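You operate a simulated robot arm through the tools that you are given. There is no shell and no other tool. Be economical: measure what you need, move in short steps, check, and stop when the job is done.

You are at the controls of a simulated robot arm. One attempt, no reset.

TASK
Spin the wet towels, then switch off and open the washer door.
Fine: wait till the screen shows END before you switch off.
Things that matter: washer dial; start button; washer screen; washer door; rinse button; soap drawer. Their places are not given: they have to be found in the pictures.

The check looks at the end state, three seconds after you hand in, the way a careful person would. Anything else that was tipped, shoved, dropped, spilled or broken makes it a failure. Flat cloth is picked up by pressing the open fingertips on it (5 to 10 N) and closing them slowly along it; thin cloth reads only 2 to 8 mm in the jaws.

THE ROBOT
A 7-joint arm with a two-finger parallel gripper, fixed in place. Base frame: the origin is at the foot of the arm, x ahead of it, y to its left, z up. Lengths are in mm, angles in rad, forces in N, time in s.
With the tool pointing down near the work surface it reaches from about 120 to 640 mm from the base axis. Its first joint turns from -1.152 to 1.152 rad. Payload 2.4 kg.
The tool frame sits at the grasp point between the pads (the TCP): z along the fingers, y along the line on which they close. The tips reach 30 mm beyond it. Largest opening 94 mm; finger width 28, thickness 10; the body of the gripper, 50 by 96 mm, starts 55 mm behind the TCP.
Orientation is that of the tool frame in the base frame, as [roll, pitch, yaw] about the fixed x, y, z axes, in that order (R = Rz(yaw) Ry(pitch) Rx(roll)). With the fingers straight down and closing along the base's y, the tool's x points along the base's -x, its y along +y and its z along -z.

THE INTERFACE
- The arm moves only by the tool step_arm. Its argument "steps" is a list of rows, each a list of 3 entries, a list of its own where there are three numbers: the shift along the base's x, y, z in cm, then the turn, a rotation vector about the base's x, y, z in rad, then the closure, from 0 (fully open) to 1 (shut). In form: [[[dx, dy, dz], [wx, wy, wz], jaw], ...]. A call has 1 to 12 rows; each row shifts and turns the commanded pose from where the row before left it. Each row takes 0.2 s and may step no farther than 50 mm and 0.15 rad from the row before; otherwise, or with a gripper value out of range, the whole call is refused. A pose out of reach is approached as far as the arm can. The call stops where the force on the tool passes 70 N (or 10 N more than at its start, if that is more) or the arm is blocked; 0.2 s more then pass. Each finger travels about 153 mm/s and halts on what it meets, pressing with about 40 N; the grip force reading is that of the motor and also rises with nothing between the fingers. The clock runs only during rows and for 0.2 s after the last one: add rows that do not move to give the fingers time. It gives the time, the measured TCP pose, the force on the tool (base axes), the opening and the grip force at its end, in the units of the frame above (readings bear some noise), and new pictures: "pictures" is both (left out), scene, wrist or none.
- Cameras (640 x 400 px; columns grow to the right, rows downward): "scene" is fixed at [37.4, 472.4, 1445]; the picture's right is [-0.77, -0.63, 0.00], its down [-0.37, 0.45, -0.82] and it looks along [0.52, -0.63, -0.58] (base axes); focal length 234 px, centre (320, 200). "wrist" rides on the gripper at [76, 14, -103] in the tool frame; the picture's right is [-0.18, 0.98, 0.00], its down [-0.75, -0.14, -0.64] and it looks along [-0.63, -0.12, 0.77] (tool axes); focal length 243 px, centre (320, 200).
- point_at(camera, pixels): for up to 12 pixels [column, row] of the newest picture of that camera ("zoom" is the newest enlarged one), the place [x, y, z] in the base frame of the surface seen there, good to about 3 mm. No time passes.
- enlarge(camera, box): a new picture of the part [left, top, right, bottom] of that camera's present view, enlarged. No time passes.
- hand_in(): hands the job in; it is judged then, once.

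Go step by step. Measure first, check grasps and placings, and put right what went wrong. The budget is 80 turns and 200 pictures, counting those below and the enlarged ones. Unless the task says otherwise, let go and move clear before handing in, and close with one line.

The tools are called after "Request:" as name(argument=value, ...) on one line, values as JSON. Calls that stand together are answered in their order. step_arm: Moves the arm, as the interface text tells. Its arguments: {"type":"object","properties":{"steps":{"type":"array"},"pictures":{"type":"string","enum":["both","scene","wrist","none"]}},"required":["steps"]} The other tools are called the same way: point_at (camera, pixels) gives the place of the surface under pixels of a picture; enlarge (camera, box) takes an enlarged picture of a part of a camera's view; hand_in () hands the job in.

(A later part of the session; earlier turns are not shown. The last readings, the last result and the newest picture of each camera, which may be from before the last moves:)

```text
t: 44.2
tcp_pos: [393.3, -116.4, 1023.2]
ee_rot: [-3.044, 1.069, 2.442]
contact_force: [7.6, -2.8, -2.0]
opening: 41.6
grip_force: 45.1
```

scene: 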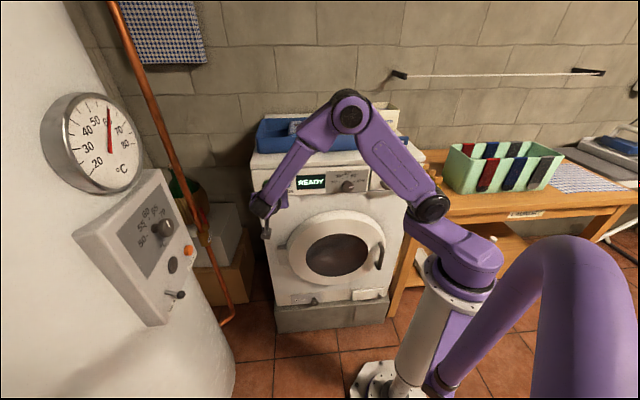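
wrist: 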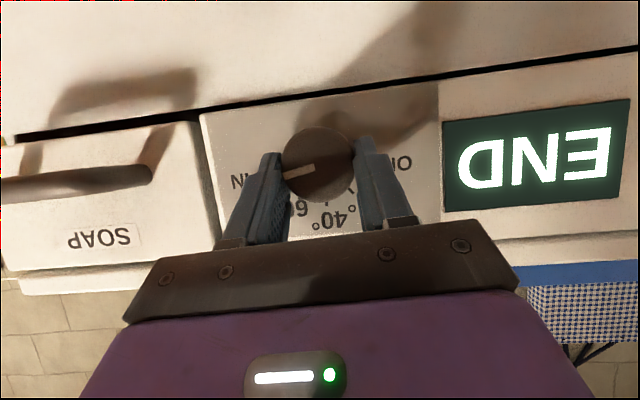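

The grip is good and the screen still shows END. I'll turn about 65° anticlockwise.

Request:
step_arm(steps=[[[0.08, 0.08, -0.014], [-0.101, 0.101, 0], 0.72], [[0.078, 0.078, -0.03], [-0.101, 0.101, 0], 0.72], [[0.074, 0.074, -0.044], [-0.101, 0.101, 0], 0.72], [[0.07, 0.07, -0.06], [-0.101, 0.101, 0], 0.72], [[0.063, 0.063, -0.073], [-0.101, 0.101, 0], 0.72], [[0.055, 0.055, -0.084], [-0.101, 0.101, 0], 0.72], [[0.046, 0.046, -0.096], [-0.101, 0.101, 0], 0.72], [[0.04, 0.04, -0.105], [-0.101, 0.101, 0], 0.72], [[0, 0, 0], [0, 0, 0], 0.72], [[0, 0, 0], [0, 0, 0], 0.4], [[0, 0, 0], [0, 0, 0], 0], [[0, 0, 0], [0, 0, 0], 0]], pictures="wrist")

```text
t: 46.8
tcp_pos: [397.7, -112.0, 1018.1]
ee_rot: [-1.758, 0.329, -2.89]
contact_force: [-0.6, -1.0, 0.3]
opening: 93.8
grip_force: 0.1
```

wrist: 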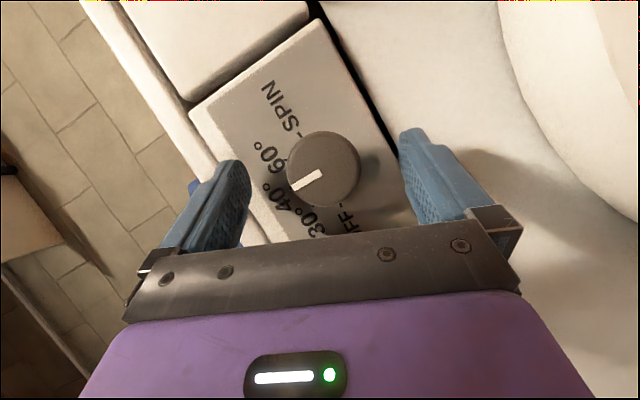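

The mark is now near 40°. I'll rotate back in place with open jaws, then regrip.

Request:
step_arm(steps=[[[-0.04, -0.04, 0.105], [0.101, -0.101, 0], 0], [[-0.046, -0.046, 0.096], [0.101, -0.101, 0], 0], [[-0.055, -0.055, 0.084], [0.101, -0.101, 0], 0], [[-0.063, -0.063, 0.073], [0.101, -0.101, 0], 0], [[-0.07, -0.07, 0.06], [0.101, -0.101, 0], 0], [[-0.074, -0.074, 0.044], [0.101, -0.101, 0], 0], [[-0.078, -0.078, 0.03], [0.101, -0.101, 0], 0], [[-0.08, -0.08, 0.014], [0.101, -0.101, 0], 0], [[0, 0, 0], [0, 0, 0], 0.3], [[0, 0, 0], [0, 0, 0], 0.6], [[0, 0, 0], [0, 0, 0], 0.72], [[0, 0, 0], [0, 0, 0], 0.72]], pictures="wrist")

Request:
enlarge(camera="wrist", box=[220, 100, 420, 225])

```text
t: 49.4
tcp_pos: [392.1, -115.7, 1021.6]
ee_rot: [-3.043, 1.068, 2.446]
contact_force: [1.0, 2.2, -0.1]
opening: 41.5
grip_force: 44.3
```

wrist: 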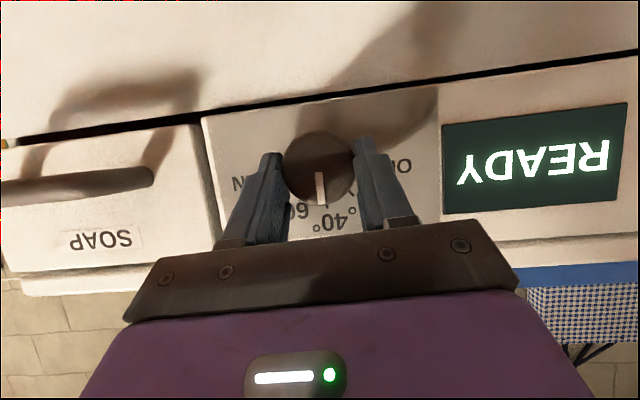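

```text
3.20 times, centred on (320, 162) of wrist
```

zoom: 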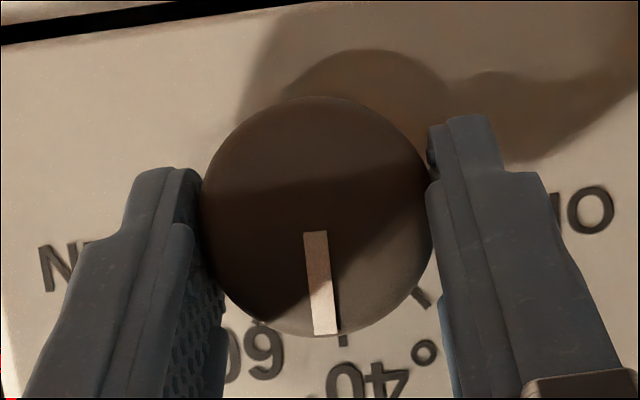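

The mark is at 40° and the screen shows READY. I'll do another 65° anticlockwise stroke.

Request:
step_arm(steps=[[[0.08, 0.08, -0.014], [-0.101, 0.101, 0], 0.72], [[0.078, 0.078, -0.03], [-0.101, 0.101, 0], 0.72], [[0.074, 0.074, -0.044], [-0.101, 0.101, 0], 0.72], [[0.07, 0.07, -0.06], [-0.101, 0.101, 0], 0.72], [[0.063, 0.063, -0.073], [-0.101, 0.101, 0], 0.72], [[0.055, 0.055, -0.084], [-0.101, 0.101, 0], 0.72], [[0.046, 0.046, -0.096], [-0.101, 0.101, 0], 0.72], [[0.04, 0.04, -0.105], [-0.101, 0.101, 0], 0.72], [[0, 0, 0], [0, 0, 0], 0.72], [[0, 0, 0], [0, 0, 0], 0.4], [[0, 0, 0], [0, 0, 0], 0], [[0, 0, 0], [0, 0, 0], 0]], pictures="wrist")

Request:
step_arm(steps=[[[-0.04, -0.04, 0.105], [0.101, -0.101, 0], 0], [[-0.046, -0.046, 0.096], [0.101, -0.101, 0], 0], [[-0.055, -0.055, 0.084], [0.101, -0.101, 0], 0], [[-0.063, -0.063, 0.073], [0.101, -0.101, 0], 0], [[-0.07, -0.07, 0.06], [0.101, -0.101, 0], 0], [[-0.074, -0.074, 0.044], [0.101, -0.101, 0], 0], [[-0.078, -0.078, 0.03], [0.101, -0.101, 0], 0], [[-0.08, -0.08, 0.014], [0.101, -0.101, 0], 0], [[0, 0, 0], [0, 0, 0], 0]], pictures="wrist")

Request:
enlarge(camera="wrist", box=[220, 100, 420, 225])

```text
t: 52.0
tcp_pos: [397.3, -111.4, 1016.6]
ee_rot: [-1.758, 0.331, -2.889]
contact_force: [0.1, 0.6, 0.8]
opening: 94.0
grip_force: 0.0
```

wrist: 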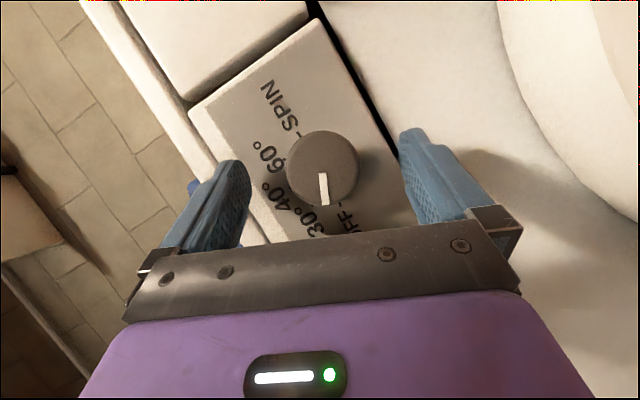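

```text
t: 54.0
tcp_pos: [393.8, -117.4, 1022.2]
ee_rot: [-3.046, 1.069, 2.44]
contact_force: [0.1, 0.0, 0.4]
opening: 94.0
grip_force: 0.0
```

wrist: 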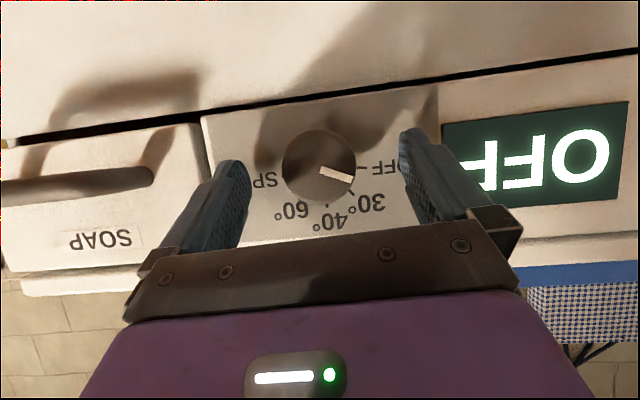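

```text
3.20 times, centred on (320, 162) of wrist
```

zoom: 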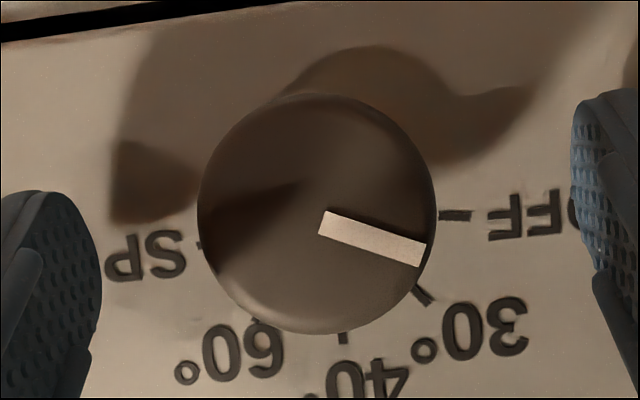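

The screen reads OFF, but the mark stops about 17° short of the OFF tick. I'll regrip and bring it onto the tick.

Request:
step_arm(steps=[[[0, 0, 0], [0, 0, 0], 0.3], [[0, 0, 0], [0, 0, 0], 0.6], [[0, 0, 0], [0, 0, 0], 0.72], [[0, 0, 0], [0, 0, 0], 0.72], [[0.056, 0.056, -0.012], [-0.071, 0.071, 0], 0.72], [[0.055, 0.055, -0.02], [-0.071, 0.071, 0], 0.72], [[0.055, 0.055, -0.026], [-0.071, 0.071, 0], 0.72], [[0, 0, 0], [0, 0, 0], 0.72], [[0, 0, 0], [0, 0, 0], 0.4], [[0, 0, 0], [0, 0, 0], 0], [[-1, 1, 0], [0, 0, 0], 0], [[-1.5, 1.5, 0], [0, 0, 0], 0]], pictures="wrist")

Request:
enlarge(camera="wrist", box=[220, 100, 420, 225])

```text
t: 56.6
tcp_pos: [369.2, -90.3, 1022.2]
ee_rot: [-2.494, 0.97, 2.914]
contact_force: [-0.6, -0.2, 0.5]
opening: 94.0
grip_force: 0.1
```

wrist: 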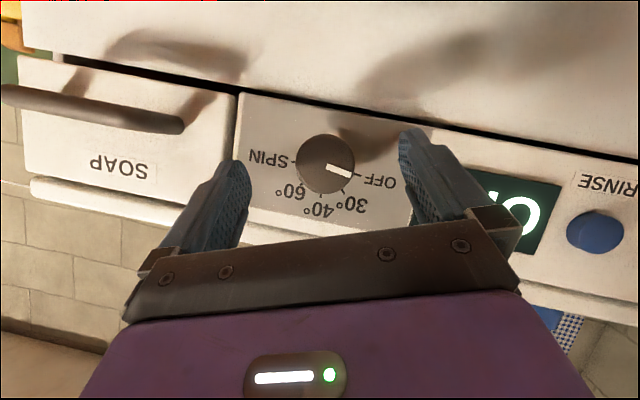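

```text
3.20 times, centred on (320, 162) of wrist
```

zoom: 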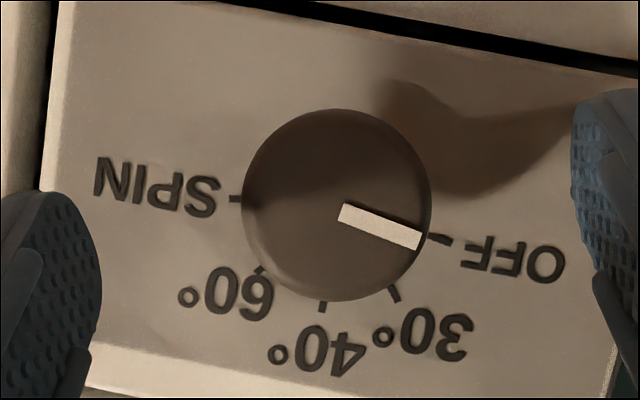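

The mark lies on OFF and the screen reads OFF. Next is the door: I'll back away and return to a fingers-down pose, so I can view the handle unobstructed.

Request:
step_arm(steps=[[[-1.5, 1.5, 0], [0.0825, -0.0825, 0], 0], [[-1, 1, 1], [0.0825, -0.0825, 0], 0], [[0, 0, 2], [0.0825, -0.0825, 0], 0], [[0, 0, 2], [0.0946, 0.0946, 0], 0], [[0, 0, 2], [0.0946, 0.0946, 0], 0], [[0, 0, 2], [0.0946, 0.0946, 0], 0], [[0, 0, 2], [0.0946, 0.0946, 0], 0], [[0, 0, 2], [0.0946, 0.0946, 0], 0], [[0, 0, 1], [0.0946, 0.0946, 0], 0], [[0, 0, 0], [0.0946, 0.0946, 0], 0], [[0, 0, 0], [0.0946, 0.0946, 0], 0], [[0, 0, 0], [0, 0, 0], 0]], pictures="both")

Request:
enlarge(camera="scene", box=[250, 200, 430, 312])

Request:
enlarge(camera="scene", box=[344, 224, 424, 274])

```text
t: 59.2
tcp_pos: [345.2, -65.3, 1161.3]
ee_rot: [3.14, -0.001, 2.357]
contact_force: [0.5, 1.1, 0.5]
opening: 93.8
grip_force: 0.0
```

scene: 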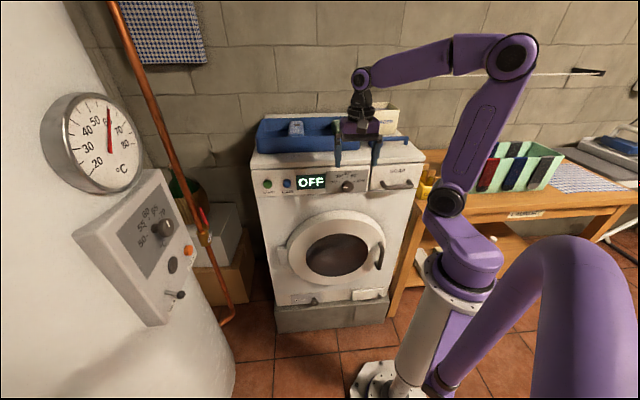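
wrist: 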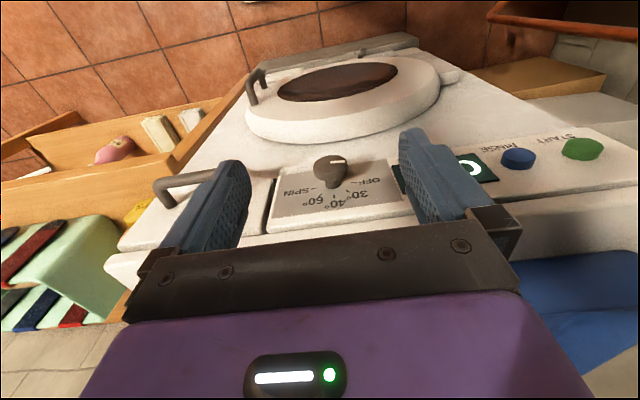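

```text
3.56 times, centred on (340, 256) of scene
```

zoom: 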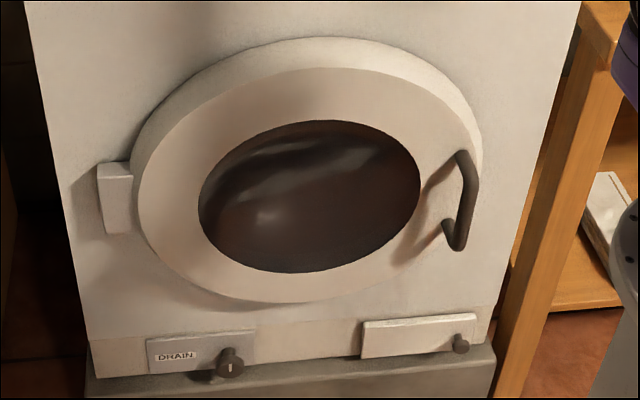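

```text
8.00 times, centred on (384, 249) of scene
```

zoom: 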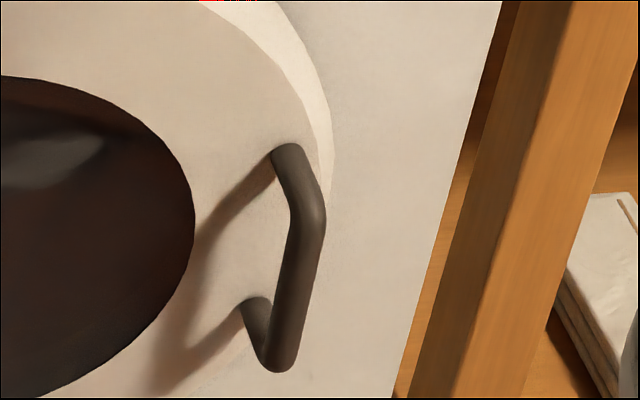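

Request:
point_at(camera="zoom", pixels=[[309, 220], [300, 270], [285, 340], [285, 155], [250, 310], [278, 362], [225, 190], [215, 340], [150, 200], [330, 150], [340, 300], [400, 250]])

Request:
point_at(camera="scene", pixels=[[280, 252], [290, 248], [335, 213], [335, 284], [378, 300], [366, 298], [314, 301], [340, 254]])

```text
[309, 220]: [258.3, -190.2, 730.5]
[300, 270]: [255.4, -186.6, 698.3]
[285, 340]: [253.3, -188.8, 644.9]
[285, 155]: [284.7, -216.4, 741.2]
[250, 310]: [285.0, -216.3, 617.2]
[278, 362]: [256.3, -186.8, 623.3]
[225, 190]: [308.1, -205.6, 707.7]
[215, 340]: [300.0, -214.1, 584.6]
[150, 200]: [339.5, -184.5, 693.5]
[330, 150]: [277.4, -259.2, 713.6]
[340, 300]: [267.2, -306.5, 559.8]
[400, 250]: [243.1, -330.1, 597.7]
```

```text
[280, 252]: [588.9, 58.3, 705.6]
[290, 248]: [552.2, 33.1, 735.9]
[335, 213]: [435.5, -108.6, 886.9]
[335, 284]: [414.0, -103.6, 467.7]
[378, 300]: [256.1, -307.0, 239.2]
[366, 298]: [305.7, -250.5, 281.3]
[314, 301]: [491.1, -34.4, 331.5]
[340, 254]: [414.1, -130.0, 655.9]
```

The handle is a vertical bar at about (260,-193), from z 622 to 738, with about 35 mm of gap behind it; the hinge is on the left near (585,38). I'll lean the tool slightly toward the base, move to the outer side of the handle and descend.

Request:
step_arm(steps=[[[-3.3, -2.0, 0], [-0.07, -0.07, 0], 0], [[-3.3, -2.0, 0], [-0.07, -0.07, 0], 0], [[-3.3, -2.0, 0], [0, 0, 0], 0], [[-3.2, -2.1, 0], [0, 0, 0], 0], [[0, 0, -4], [0, 0, 0], 0], [[0, 0, -4], [0, 0, 0], 0], [[0, 0, -4], [0, 0, 0], 0], [[0, 0, -4], [0, 0, 0], 0]], pictures="both")

```text
t: 61.0
tcp_pos: [263.8, -149.5, 1042.3]
ee_rot: [-3.141, 0.195, 2.355]
contact_force: [0.4, -0.3, 0.0]
opening: 94.1
grip_force: 0.2
out of reach, approached as far as the arm can: row 6, 7, 8
```

scene: 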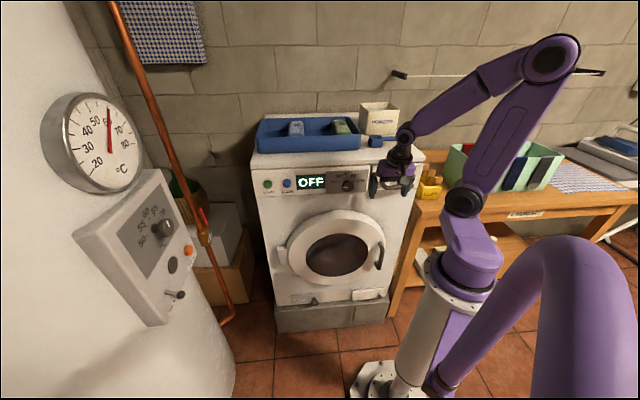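
wrist: 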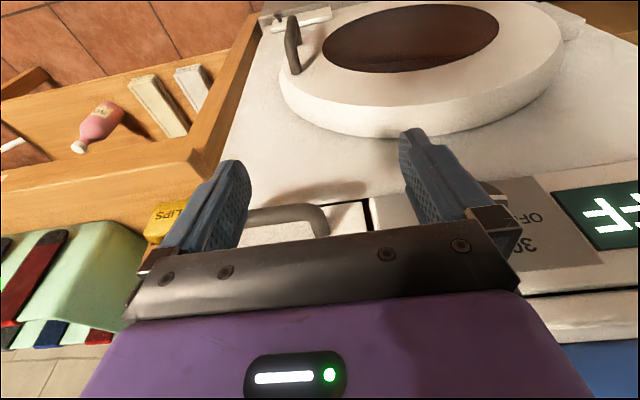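

Descending here folds the elbow too far, so I'll go in differently. The tool will point toward -y and about 50° down, with the jaw axis along x, so one finger hooks behind the bar. I'll return to open space and set that orientation.

Request:
step_arm(steps=[[[2, 2, 2], [0.069, 0.069, 0], 0], [[2, 2, 2], [0.069, 0.069, 0], 0], [[2, 2, 2], [0, 0, -0.131], 0], [[2, 2, 0], [0, 0, -0.131], 0.2], [[0.6, 0, 0], [0, 0, -0.131], 0.4], [[0, 0, 0], [0, 0, -0.131], 0.57], [[0, 0, 0], [0, 0, -0.131], 0.57], [[0, 0, 0], [0, 0, -0.13], 0.57], [[0, 0, 0], [-0.14, 0, 0], 0.57], [[0, 0, 0], [-0.14, 0, 0], 0.57], [[0, 0, 0], [-0.14, 0, 0], 0.57]], pictures="none")

Request:
step_arm(steps=[[[0, 0, 0], [-0.14, 0, 0], 0.57], [[0, 0, 0], [-0.14, 0, 0], 0.57], [[0, 0, -3], [0, 0, 0], 0.57], [[0, 0, -3], [0, 0, 0], 0.57], [[0, 0, 0], [0, 0, 0], 0.57]], pictures="both")

```text
t: 63.4
tcp_pos: [349.9, -66.5, 1105.4]
ee_rot: [-3.142, 0.426, 1.57]
contact_force: [0.2, -0.2, -0.9]
opening: 40.4
grip_force: 0.0
```

```text
t: 64.6
tcp_pos: [348.2, -66.0, 1043.9]
ee_rot: [3.141, 0.702, 1.571]
contact_force: [0.5, 0.1, 0.2]
opening: 40.8
grip_force: 0.0
```

scene: 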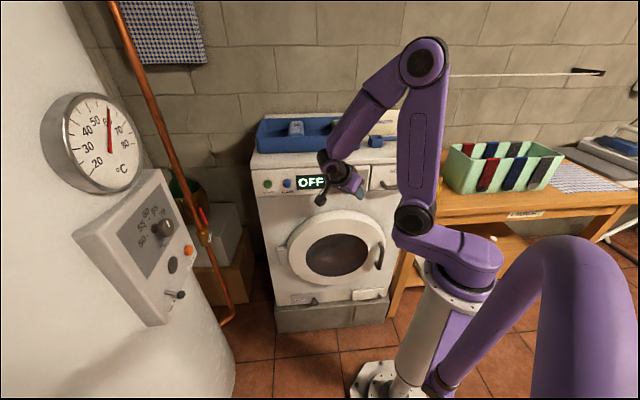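
wrist: 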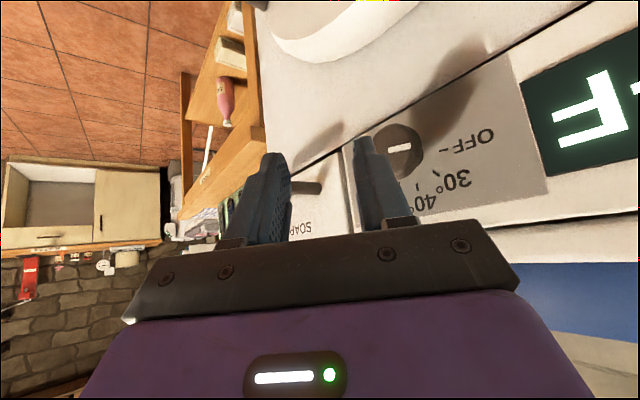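

The orientation is right. I'll descend in front of the door.

Request:
step_arm(steps=[[[0, 0, -3.8], [0, 0, 0], 0.57], [[0, 0, -3.8], [0, 0, 0], 0.57], [[0, 0, -3.8], [0, 0, 0], 0.57], [[0, 0, -3.8], [0, 0, 0], 0.57], [[0, 0, -3.8], [0, 0, 0], 0.57], [[0, 0, -3.8], [0, 0, 0], 0.57], [[0, 0, -3.8], [0, 0, 0], 0.57], [[0, 0, -3.8], [0, 0, 0], 0.57], [[0, 0, 0], [0, 0, 0], 0.57]], pictures="both")

```text
t: 65.7
tcp_pos: [357.5, -108.2, 902.6]
ee_rot: [3.122, 0.715, 1.312]
contact_force: [-13.4, 17.3, 17.6]
opening: 30.5
grip_force: 0.2
out of reach, approached as far as the arm can: row 3
stopped in row 5: the force on the tool passed its limit (the readings are from after the stop); the commanded pose is now the measured one
```

scene: 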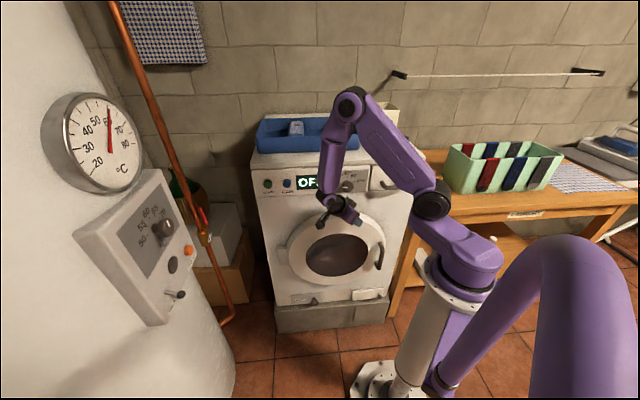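
wrist: 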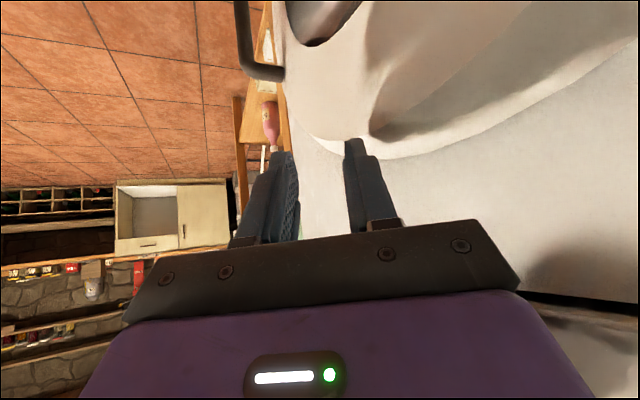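

The arm swapped configuration mid-descent and a finger touched the door face. I'll back straight out along the normal, restore the yaw and check.

Request:
step_arm(steps=[[[-1, 1, 0], [0, 0, 0], 0.57], [[-1.5, 1.5, 0], [0, 0, 0], 0.57], [[-1.5, 1.5, 0], [0, 0, 0.13], 0.57], [[0, 0, 0], [0, 0, 0.128], 0.57], [[0, 0, 0], [0, 0, 0], 0.57]], pictures="both")

```text
t: 66.8
tcp_pos: [319.1, -71.6, 902.6]
ee_rot: [3.122, 0.714, 1.571]
contact_force: [-0.4, 0.7, -0.7]
opening: 40.2
grip_force: 0.0
```

scene: 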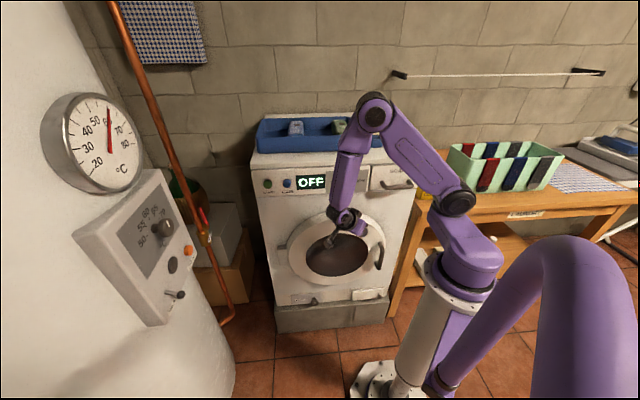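
wrist: 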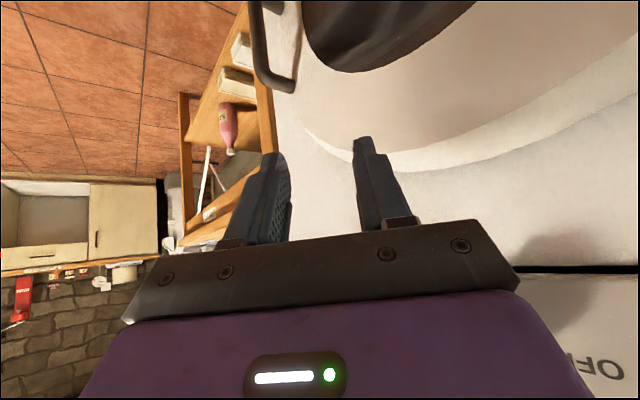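

Nothing was disturbed and the screen is still OFF. I'll keep descending with more clearance.

Request:
step_arm(steps=[[[0, 0, -3], [0, 0, 0], 0.57], [[0, 0, -3], [0, 0, 0], 0.57], [[0, 0, -3], [0, 0, 0], 0.57], [[0, 0, -3], [0, 0, 0], 0.57], [[0, 0, -3], [0, 0, 0], 0.57], [[0, 0, 0], [0, 0, 0], 0.57]], pictures="both")

```text
t: 68.2
tcp_pos: [346.8, -53.6, 763.3]
ee_rot: [3.131, 0.713, 1.573]
contact_force: [0.2, -0.7, -0.4]
opening: 40.5
grip_force: 0.0
out of reach, approached as far as the arm can: row 2, 3, 4, 5
```

scene: 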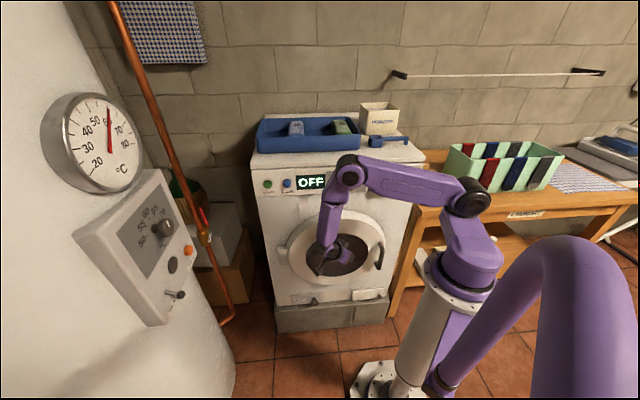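
wrist: 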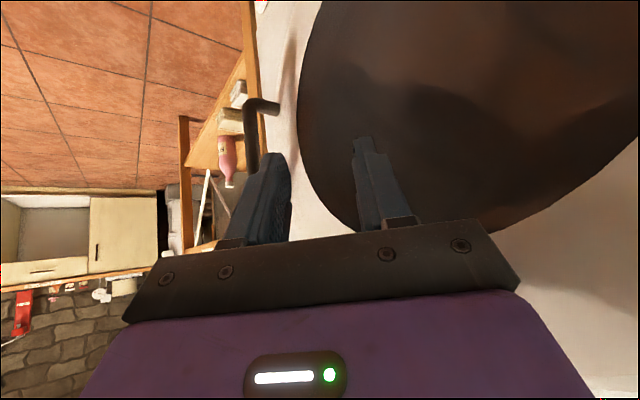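

It's near the fold limit at this height, but reach opens up lower down. I'll go lower here first, then move in toward the handle.

Request:
step_arm(steps=[[[0, 0, -2], [0, 0, 0], 0.57], [[0, 0, -2], [0, 0, 0], 0.57], [[0, 0, -2], [0, 0, 0], 0.57], [[0, 0, -1.3], [0, 0, 0], 0.57], [[-1.5, 0, 0], [0, 0, 0], 0.57], [[-1.5, 0, 0], [0, 0, 0], 0.57], [[0, 0, 0], [0, 0, 0], 0.57]], pictures="none")

```text
t: 69.8
tcp_pos: [344.8, -37.3, 688.2]
ee_rot: [3.128, 0.715, 1.573]
contact_force: [0.2, 0.6, -0.5]
opening: 40.4
grip_force: 0.0
out of reach, approached as far as the arm can: row 1, 3, 5, 6
```

The stall at x≈345 is probably a wrist-roll limit in this flip of the gripper. The jaw is symmetric, so I'll roll the tool 180° about its own axis the other way, away from the door.

Request:
step_arm(steps=[[[0, 1.5, 1], [0, 0.0915, 0.11], 0.57], [[0, 1.5, 1], [0, 0.0915, 0.11], 0.57], [[0, 1.5, 0], [0, 0.0915, 0.11], 0.57], [[0, 0, 0], [0, 0.0915, 0.11], 0.57], [[0, 0, 0], [0, 0.0915, 0.11], 0.57], [[0, 0, 0], [0, 0.0915, 0.11], 0.57], [[0, 0, 0], [0, 0.0915, 0.11], 0.57], [[0, 0, 0], [0, 0.0915, 0.11], 0.57], [[0, 0, 0], [0, 0.0915, 0.11], 0.57], [[0, 0, 0], [0, 0.0915, 0.11], 0.57], [[0, 0, 0], [0, 0.0915, 0.11], 0.57], [[0, 0, 0], [0, 0, 0], 0.57]], pictures="scene")

```text
t: 72.5
tcp_pos: [343.5, 7.9, 709.2]
ee_rot: [-2.466, 0.014, -3.126]
contact_force: [0.6, -0.7, -0.4]
opening: 40.3
grip_force: 0.1
```

scene: 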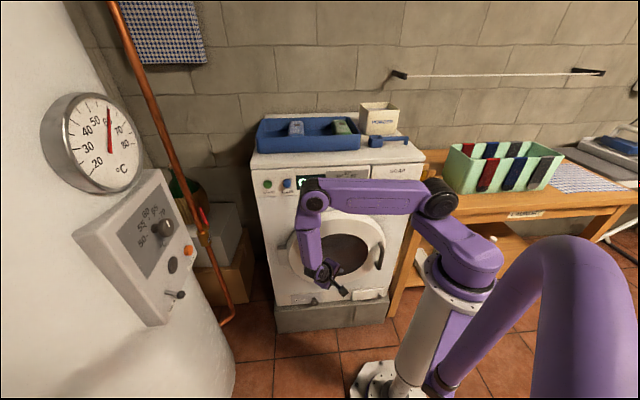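

The rotation is going smoothly. I'll finish the remaining 90°.

Request:
step_arm(steps=[[[0, 0, 0], [0, 0.0915, 0.11], 0.57], [[0, 0, 0], [0, 0.0915, 0.11], 0.57], [[0, 0, 0], [0, 0.0915, 0.11], 0.57], [[0, 0, 0], [0, 0.0915, 0.11], 0.57], [[0, 0, 0], [0, 0.0915, 0.11], 0.57], [[0, 0, 0], [0, 0.0915, 0.11], 0.57], [[0, 0, 0], [0, 0.0915, 0.11], 0.57], [[0, 0, 0], [0, 0.0915, 0.11], 0.57], [[0, 0, 0], [0, 0.0915, 0.11], 0.57], [[0, 0, 0], [0, 0.0915, 0.11], 0.57], [[0, 0, 0], [0, 0.0915, 0.11], 0.57], [[0, 0, 0], [0, 0, 0], 0.57]], pictures="both")

```text
t: 75.0
tcp_pos: [343.7, 8.7, 708.2]
ee_rot: [3.114, -0.674, -1.561]
contact_force: [-0.6, -0.4, -0.8]
opening: 40.4
grip_force: 0.1
```

scene: 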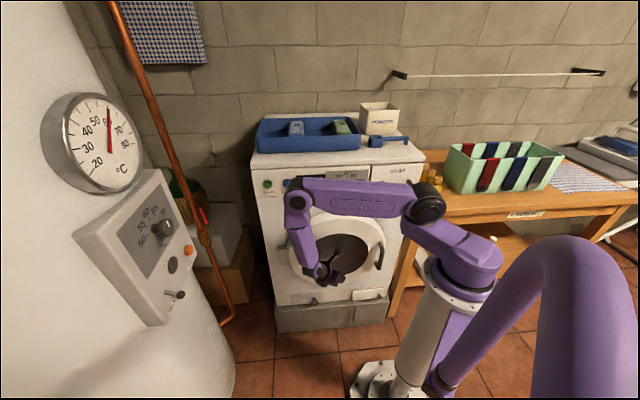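
wrist: 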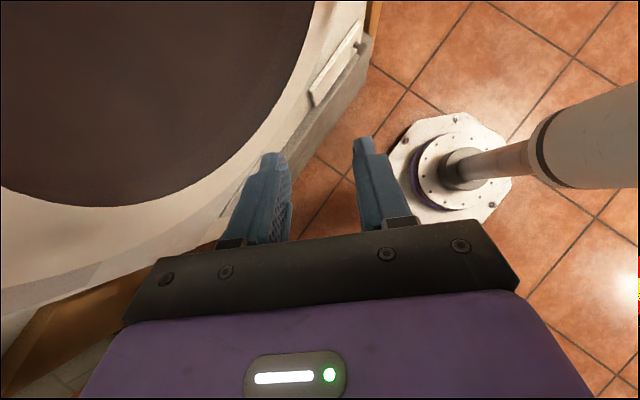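

Flipped, and the wrist camera now looks down over the fingers. I'll move toward the handle's approach point.

Request:
step_arm(steps=[[[-1.8, -2.2, 0.6], [0, 0, 0], 0.57], [[-1.8, -2.2, 0.6], [0, 0, 0], 0.57], [[-1.8, -2.2, 0.6], [0, 0, 0], 0.57], [[-1.8, -2.2, 0.6], [0, 0, 0], 0.57], [[-1.6, -2.2, 0.4], [0, 0, 0], 0.57], [[0, 0, 0], [0, 0, 0], 0.57]], pictures="both")

```text
t: 76.5
tcp_pos: [254.9, -101.8, 736.4]
ee_rot: [3.118, -0.674, -1.565]
contact_force: [0.3, -0.4, 0.1]
opening: 40.3
grip_force: 0.1
```

scene: 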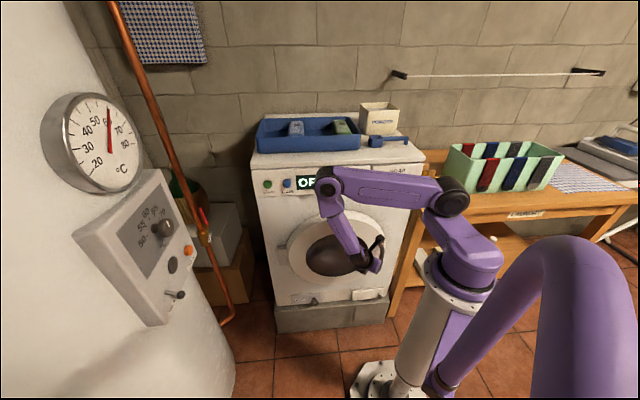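
wrist: 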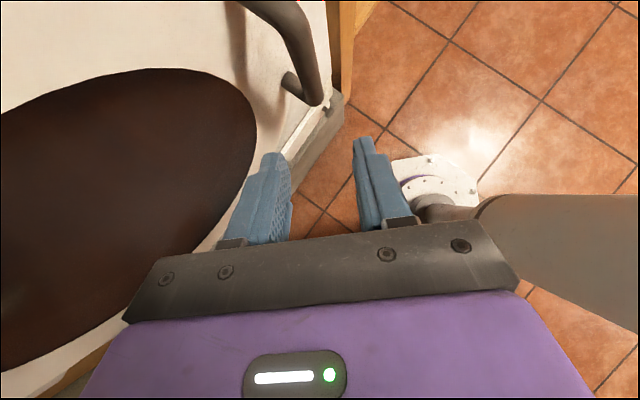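

That's reachable now, and the handle shows at (305,50). I'll measure it from the wrist view.

Request:
enlarge(camera="wrist", box=[200, 0, 400, 125])

Request:
point_at(camera="wrist", pixels=[[295, 25], [305, 50], [313, 75], [316, 97], [290, 82], [260, 5], [250, 60], [270, 130], [230, 40]])

```text
3.20 times, centred on (300, 62) of wrist
```

zoom: 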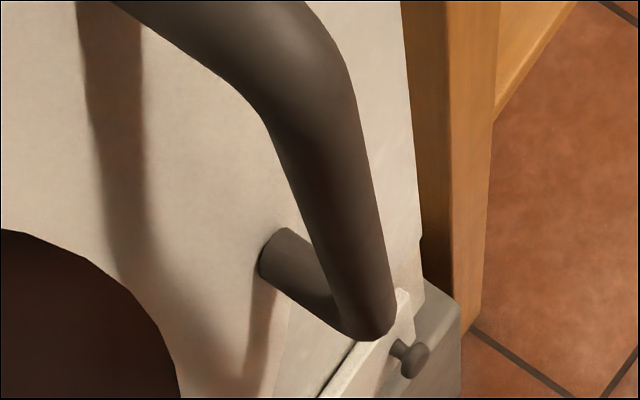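

```text
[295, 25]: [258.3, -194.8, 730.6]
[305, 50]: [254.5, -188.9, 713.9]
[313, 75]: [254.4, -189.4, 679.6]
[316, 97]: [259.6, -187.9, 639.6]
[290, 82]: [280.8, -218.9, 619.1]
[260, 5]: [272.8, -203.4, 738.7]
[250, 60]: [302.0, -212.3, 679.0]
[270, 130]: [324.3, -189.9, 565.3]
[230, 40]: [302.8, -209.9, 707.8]
```

The bar axis is about (257,-195). I'll move in so the inner finger slips behind the bar.

Request:
step_arm(steps=[[[0, -1.8, -1.8], [0, 0, 0], 0.57], [[0, -1.8, -1.8], [0, 0, 0], 0.57], [[0, -1.5, -0.4], [0, 0, 0], 0.57], [[0, -1.2, -0.4], [0, 0, 0], 0.57], [[0, 0, 0], [0, 0, 0], 0.57]], pictures="both")

```text
t: 77.7
tcp_pos: [256.5, -165.5, 692.5]
ee_rot: [3.118, -0.675, -1.567]
contact_force: [-0.3, -0.4, -1.1]
opening: 40.3
grip_force: 0.1
```

scene: 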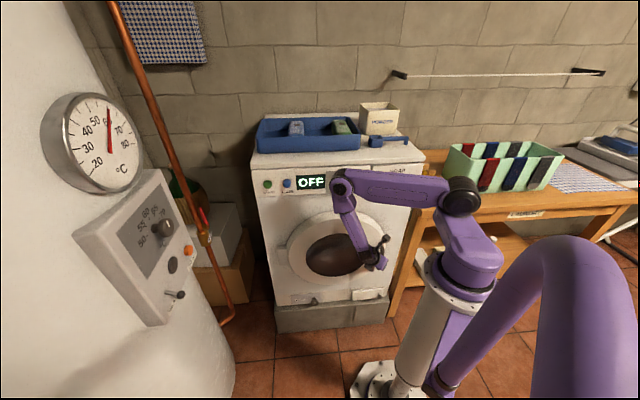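
wrist: 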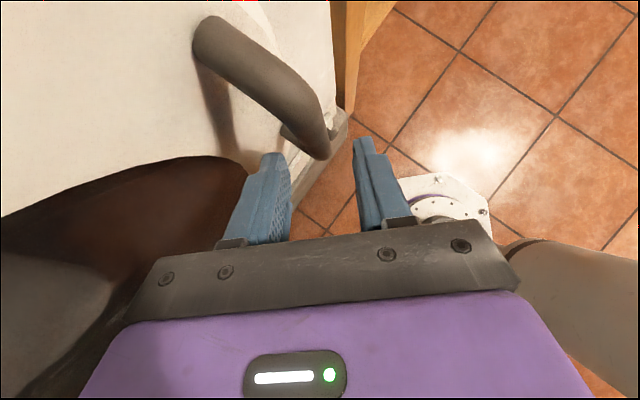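

The bar at (315,140) lines up between the fingertips. I'll do the last 22 mm in and then close.

Request:
step_arm(steps=[[[-0.1, -1.1, 0], [0, 0, 0], 0.57], [[-0.1, -1.2, 0], [0, 0, 0], 0.57], [[0, 0, 0], [0, 0, 0], 0.57], [[0, 0, 0], [0, 0, 0], 0.75], [[0, 0, 0], [0, 0, 0], 0.95], [[0, 0, 0], [0, 0, 0], 0.95]], pictures="wrist")

```text
t: 79.0
tcp_pos: [255.4, -186.6, 693.5]
ee_rot: [3.122, -0.671, -1.565]
contact_force: [14.2, 8.5, 1.9]
opening: 22.2
grip_force: 44.9
```

wrist: 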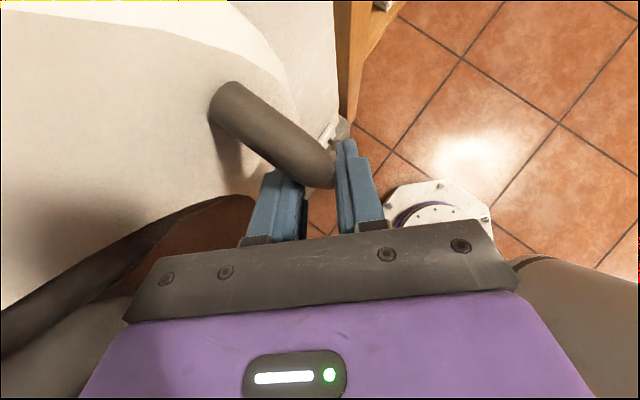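

The handle is gripped at 22 mm. I'll pull gently along the opening arc for the first 5°.

Request:
step_arm(steps=[[[-0.65, 0.95, 0], [0, 0, 0], 0.95], [[-0.63, 0.97, 0], [0, 0, 0], 0.95], [[-0.61, 0.98, 0], [0, 0, 0], 0.95]], pictures="both")

```text
t: 79.8
tcp_pos: [236.1, -158.1, 692.9]
ee_rot: [3.124, -0.674, -1.565]
contact_force: [20.7, 12.1, 8.9]
opening: 21.9
grip_force: 45.1
```

scene: 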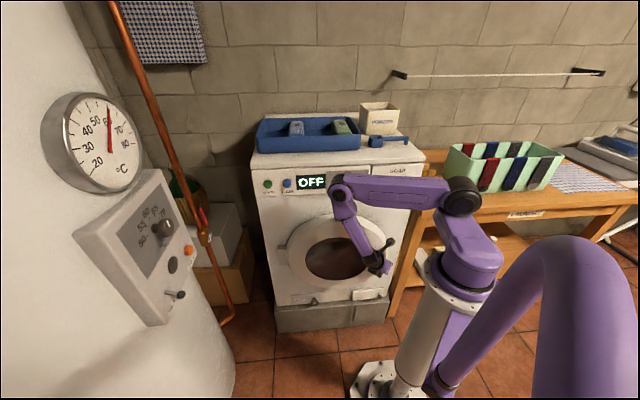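
wrist: 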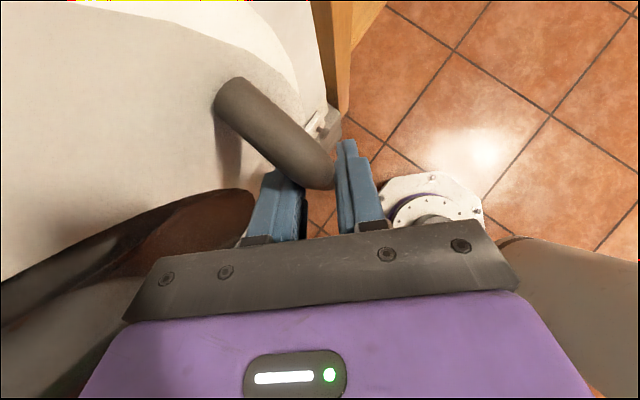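

The door is following. The load is mostly toward the hinge, so I'll tighten the arc slightly and continue.

Request:
step_arm(steps=[[[-0.6, 1.75, 0], [0, 0, 0], 0.95], [[-0.65, 1.7, 0], [0, 0, 0], 0.95], [[-0.6, 1.65, 0], [0, 0, 0], 0.95], [[-0.55, 1.65, 0], [0, 0, 0], 0.95]], pictures="wrist")

```text
t: 80.8
tcp_pos: [205.7, -94.3, 694.0]
ee_rot: [3.103, -0.674, -1.569]
contact_force: [-34.6, -11.8, -39.3]
opening: 22.0
grip_force: 45.1
```

wrist: 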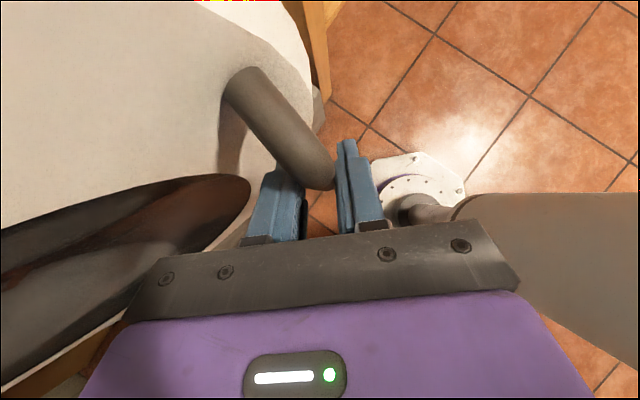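

The side loads have built up. I'll loosen the jaws so the fingers just hook the bar.

Request:
step_arm(steps=[[[0, 0, 0], [0, 0, 0], 0.7], [[0, 0, 0], [0, 0, 0], 0.66], [[0, 0, 0], [0, 0, 0], 0.66]], pictures="both")

```text
t: 81.7
tcp_pos: [211.2, -91.8, 694.3]
ee_rot: [3.121, -0.672, -1.565]
contact_force: [-0.6, -0.3, 0.6]
opening: 32.2
grip_force: 0.0
```

scene: 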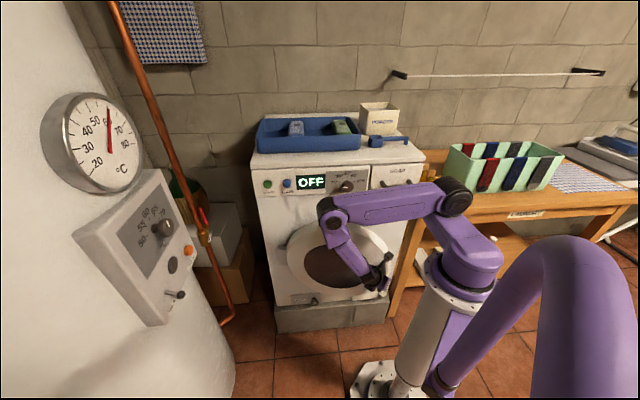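
wrist: 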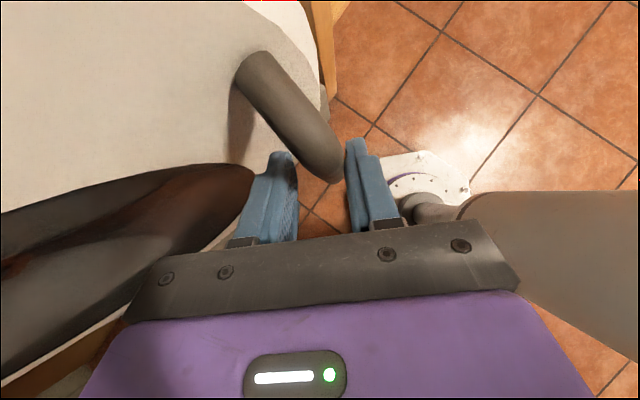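

The load is gone and the door is visibly ajar. I'll measure the bar relative to the tips.

Request:
point_at(camera="wrist", pixels=[[265, 70], [285, 105], [305, 135], [325, 165], [200, 60], [230, 130], [100, 250]])

```text
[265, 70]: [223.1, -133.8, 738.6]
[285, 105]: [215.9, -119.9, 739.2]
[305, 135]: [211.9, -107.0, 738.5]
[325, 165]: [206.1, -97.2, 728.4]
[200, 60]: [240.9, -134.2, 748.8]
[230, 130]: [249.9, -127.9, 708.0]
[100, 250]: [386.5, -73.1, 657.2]
```

The bar axis is at about (209,-102), about 15° open as planned. I'll yaw about 35° around the bar so the inner finger sits squarely behind it and pulls by contact.

Request:
step_arm(steps=[[[0.06, -0.08, 0], [0, 0, -0.12], 0.66], [[0.06, -0.08, 0], [0, 0, -0.12], 0.66], [[0.06, -0.08, 0], [0, 0, -0.12], 0.66], [[0.06, -0.08, 0], [0, 0, -0.12], 0.66], [[0, 0, 0], [0, 0, -0.12], 0.66], [[0, 0, 0], [0, 0, 0], 0.66]], pictures="both")

```text
t: 83.0
tcp_pos: [212.6, -94.9, 693.9]
ee_rot: [3.119, -0.676, -2.167]
contact_force: [-0.1, -0.5, -0.2]
opening: 32.2
grip_force: 0.1
```

scene: 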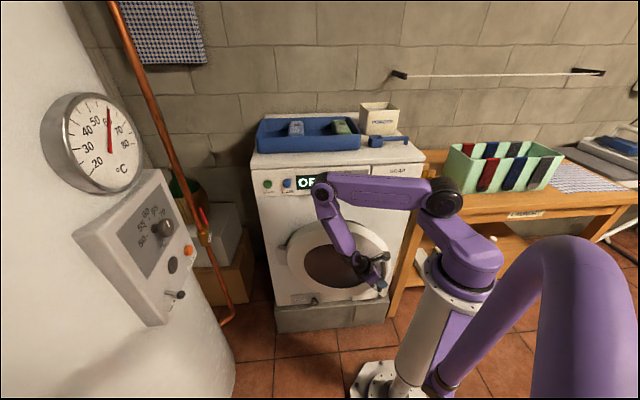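
wrist: 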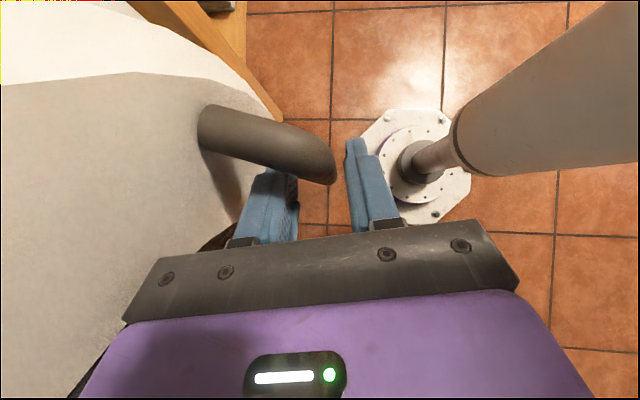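

The inner finger is now behind the bar. I'll pull along the arc, with the yaw following the door.

Request:
step_arm(steps=[[[-0.54, 1.64, 0], [0, 0, -0.0436], 0.66], [[-0.54, 1.65, 0], [0, 0, -0.0436], 0.66], [[-0.4, 1.69, 0], [0, 0, -0.0436], 0.66], [[-0.39, 1.69, 0], [0, 0, -0.0436], 0.66], [[0, 0, 0], [0, 0, 0], 0.66]], pictures="wrist")

```text
t: 84.2
tcp_pos: [193.1, -27.2, 693.1]
ee_rot: [3.118, -0.672, -2.339]
contact_force: [-0.9, -0.3, -0.5]
opening: 32.1
grip_force: 0.3
```

wrist: 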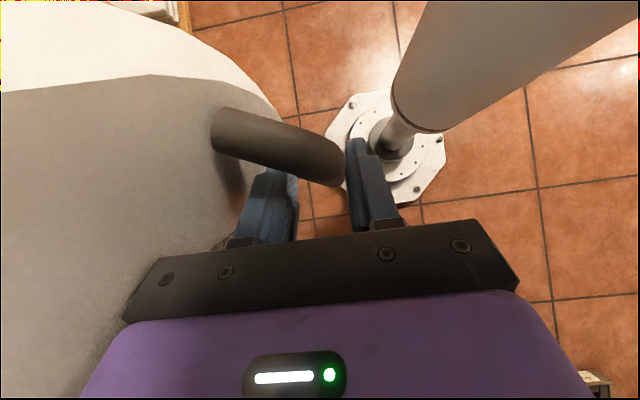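

It moves smoothly with almost no force. I'll continue to about 45°.

Request:
step_arm(steps=[[[-0.25, 1.71, 0], [0, 0, -0.0436], 0.66], [[-0.25, 1.71, 0], [0, 0, -0.0436], 0.66], [[-0.1, 1.73, 0], [0, 0, -0.0436], 0.66], [[-0.1, 1.73, 0], [0, 0, -0.0436], 0.66], [[0.05, 1.73, 0], [0, 0, -0.0436], 0.66], [[0.06, 1.73, 0], [0, 0, -0.0436], 0.66], [[0.2, 1.72, 0], [0, 0, -0.0436], 0.66], [[0.2, 1.72, 0], [0, 0, -0.0436], 0.66], [[0, 0, 0], [0, 0, 0], 0.66]], pictures="both")

```text
t: 86.2
tcp_pos: [192.9, 110.6, 691.9]
ee_rot: [3.119, -0.674, -2.69]
contact_force: [0.1, 0.9, -0.3]
opening: 31.9
grip_force: 0.1
```

scene: 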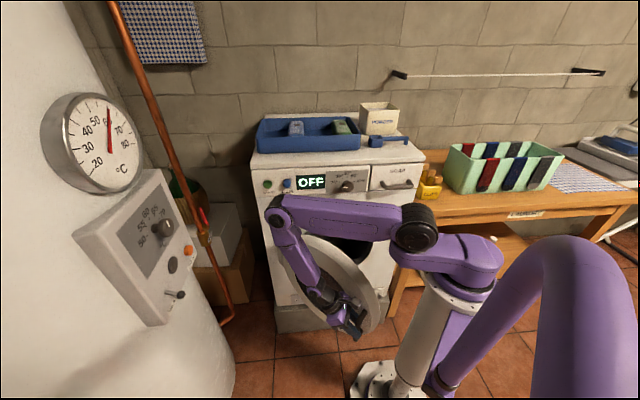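
wrist: 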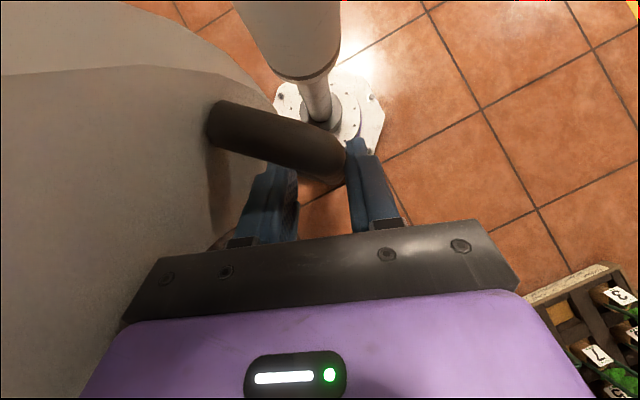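

The door is about 45° open. Before going further I'll check how close the boiler on the left is.

Request:
point_at(camera="scene", pixels=[[150, 240], [190, 250], [175, 295], [215, 300], [230, 350], [110, 140]])

```text
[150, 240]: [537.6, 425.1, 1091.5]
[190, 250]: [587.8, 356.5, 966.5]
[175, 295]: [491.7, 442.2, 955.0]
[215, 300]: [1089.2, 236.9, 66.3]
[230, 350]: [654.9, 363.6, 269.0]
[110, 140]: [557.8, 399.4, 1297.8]
```

The boiler front is around (490–590, 360–440), which leaves room. I'll continue to about 65°.

Request:
step_arm(steps=[[[0.35, 1.69, 0], [0, 0, -0.0436], 0.66], [[0.36, 1.69, 0], [0, 0, -0.0436], 0.66], [[0.5, 1.66, 0], [0, 0, -0.0436], 0.66], [[0.5, 1.66, 0], [0, 0, -0.0436], 0.66], [[0.64, 1.61, 0], [0, 0, -0.0436], 0.66], [[0.64, 1.61, 0], [0, 0, -0.0436], 0.66], [[0.78, 1.54, 0], [0, 0, -0.0436], 0.66], [[0.78, 1.54, 0], [0, 0, -0.0436], 0.66], [[0, 0, 0], [0, 0, 0], 0.66]], pictures="both")

```text
t: 88.2
tcp_pos: [238.7, 239.7, 692.8]
ee_rot: [3.119, -0.674, -3.041]
contact_force: [0.1, 0.5, -0.5]
opening: 32.1
grip_force: 0.4
```

scene: 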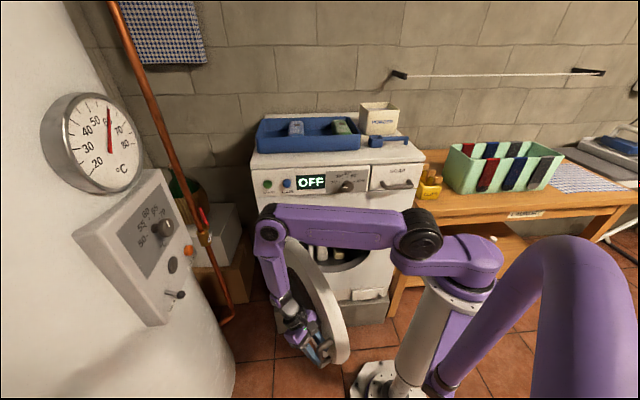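
wrist: 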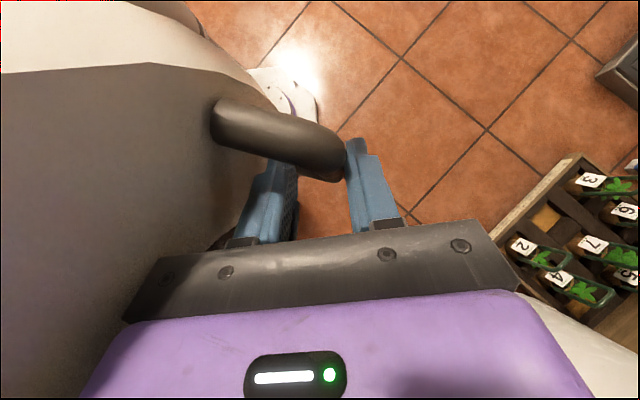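

It's about 65° open with good clearance. I'll add another 10° for margin.

Request:
step_arm(steps=[[[0.91, 1.47, 0], [0, 0, -0.0436], 0.66], [[0.91, 1.47, 0], [0, 0, -0.0436], 0.66], [[1.04, 1.39, 0], [0, 0, -0.0436], 0.66], [[1.04, 1.39, 0], [0, 0, -0.0436], 0.66], [[0, 0, 0], [0, 0, 0], 0.66], [[0, 0, 0], [0, 0, 0], 0.57]], pictures="both")

Request:
point_at(camera="wrist", pixels=[[325, 160], [230, 115], [180, 200], [60, 250], [540, 350]])

```text
t: 89.7
tcp_pos: [276.5, 296.8, 692.9]
ee_rot: [3.12, -0.674, 3.07]
contact_force: [-0.9, 0.4, 0.9]
opening: 40.2
grip_force: 0.1
```

scene: 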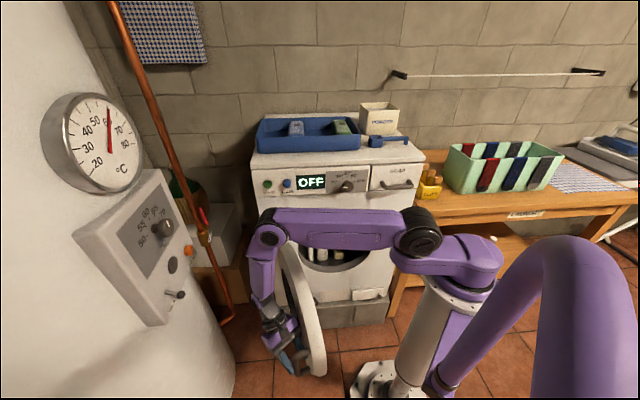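
wrist: 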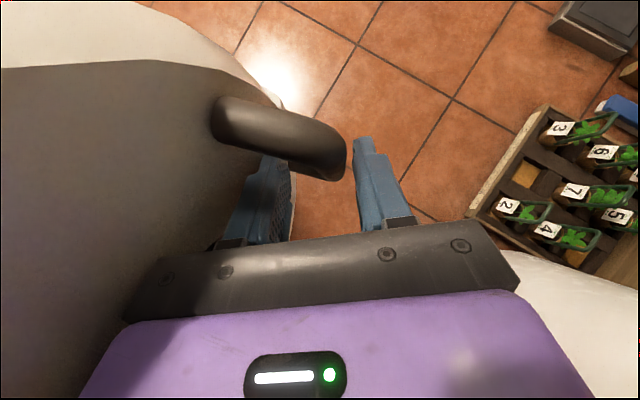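

```text
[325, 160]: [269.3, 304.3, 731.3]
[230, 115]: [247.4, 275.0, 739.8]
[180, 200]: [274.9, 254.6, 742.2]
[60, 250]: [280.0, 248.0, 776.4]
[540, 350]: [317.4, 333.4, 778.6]
```

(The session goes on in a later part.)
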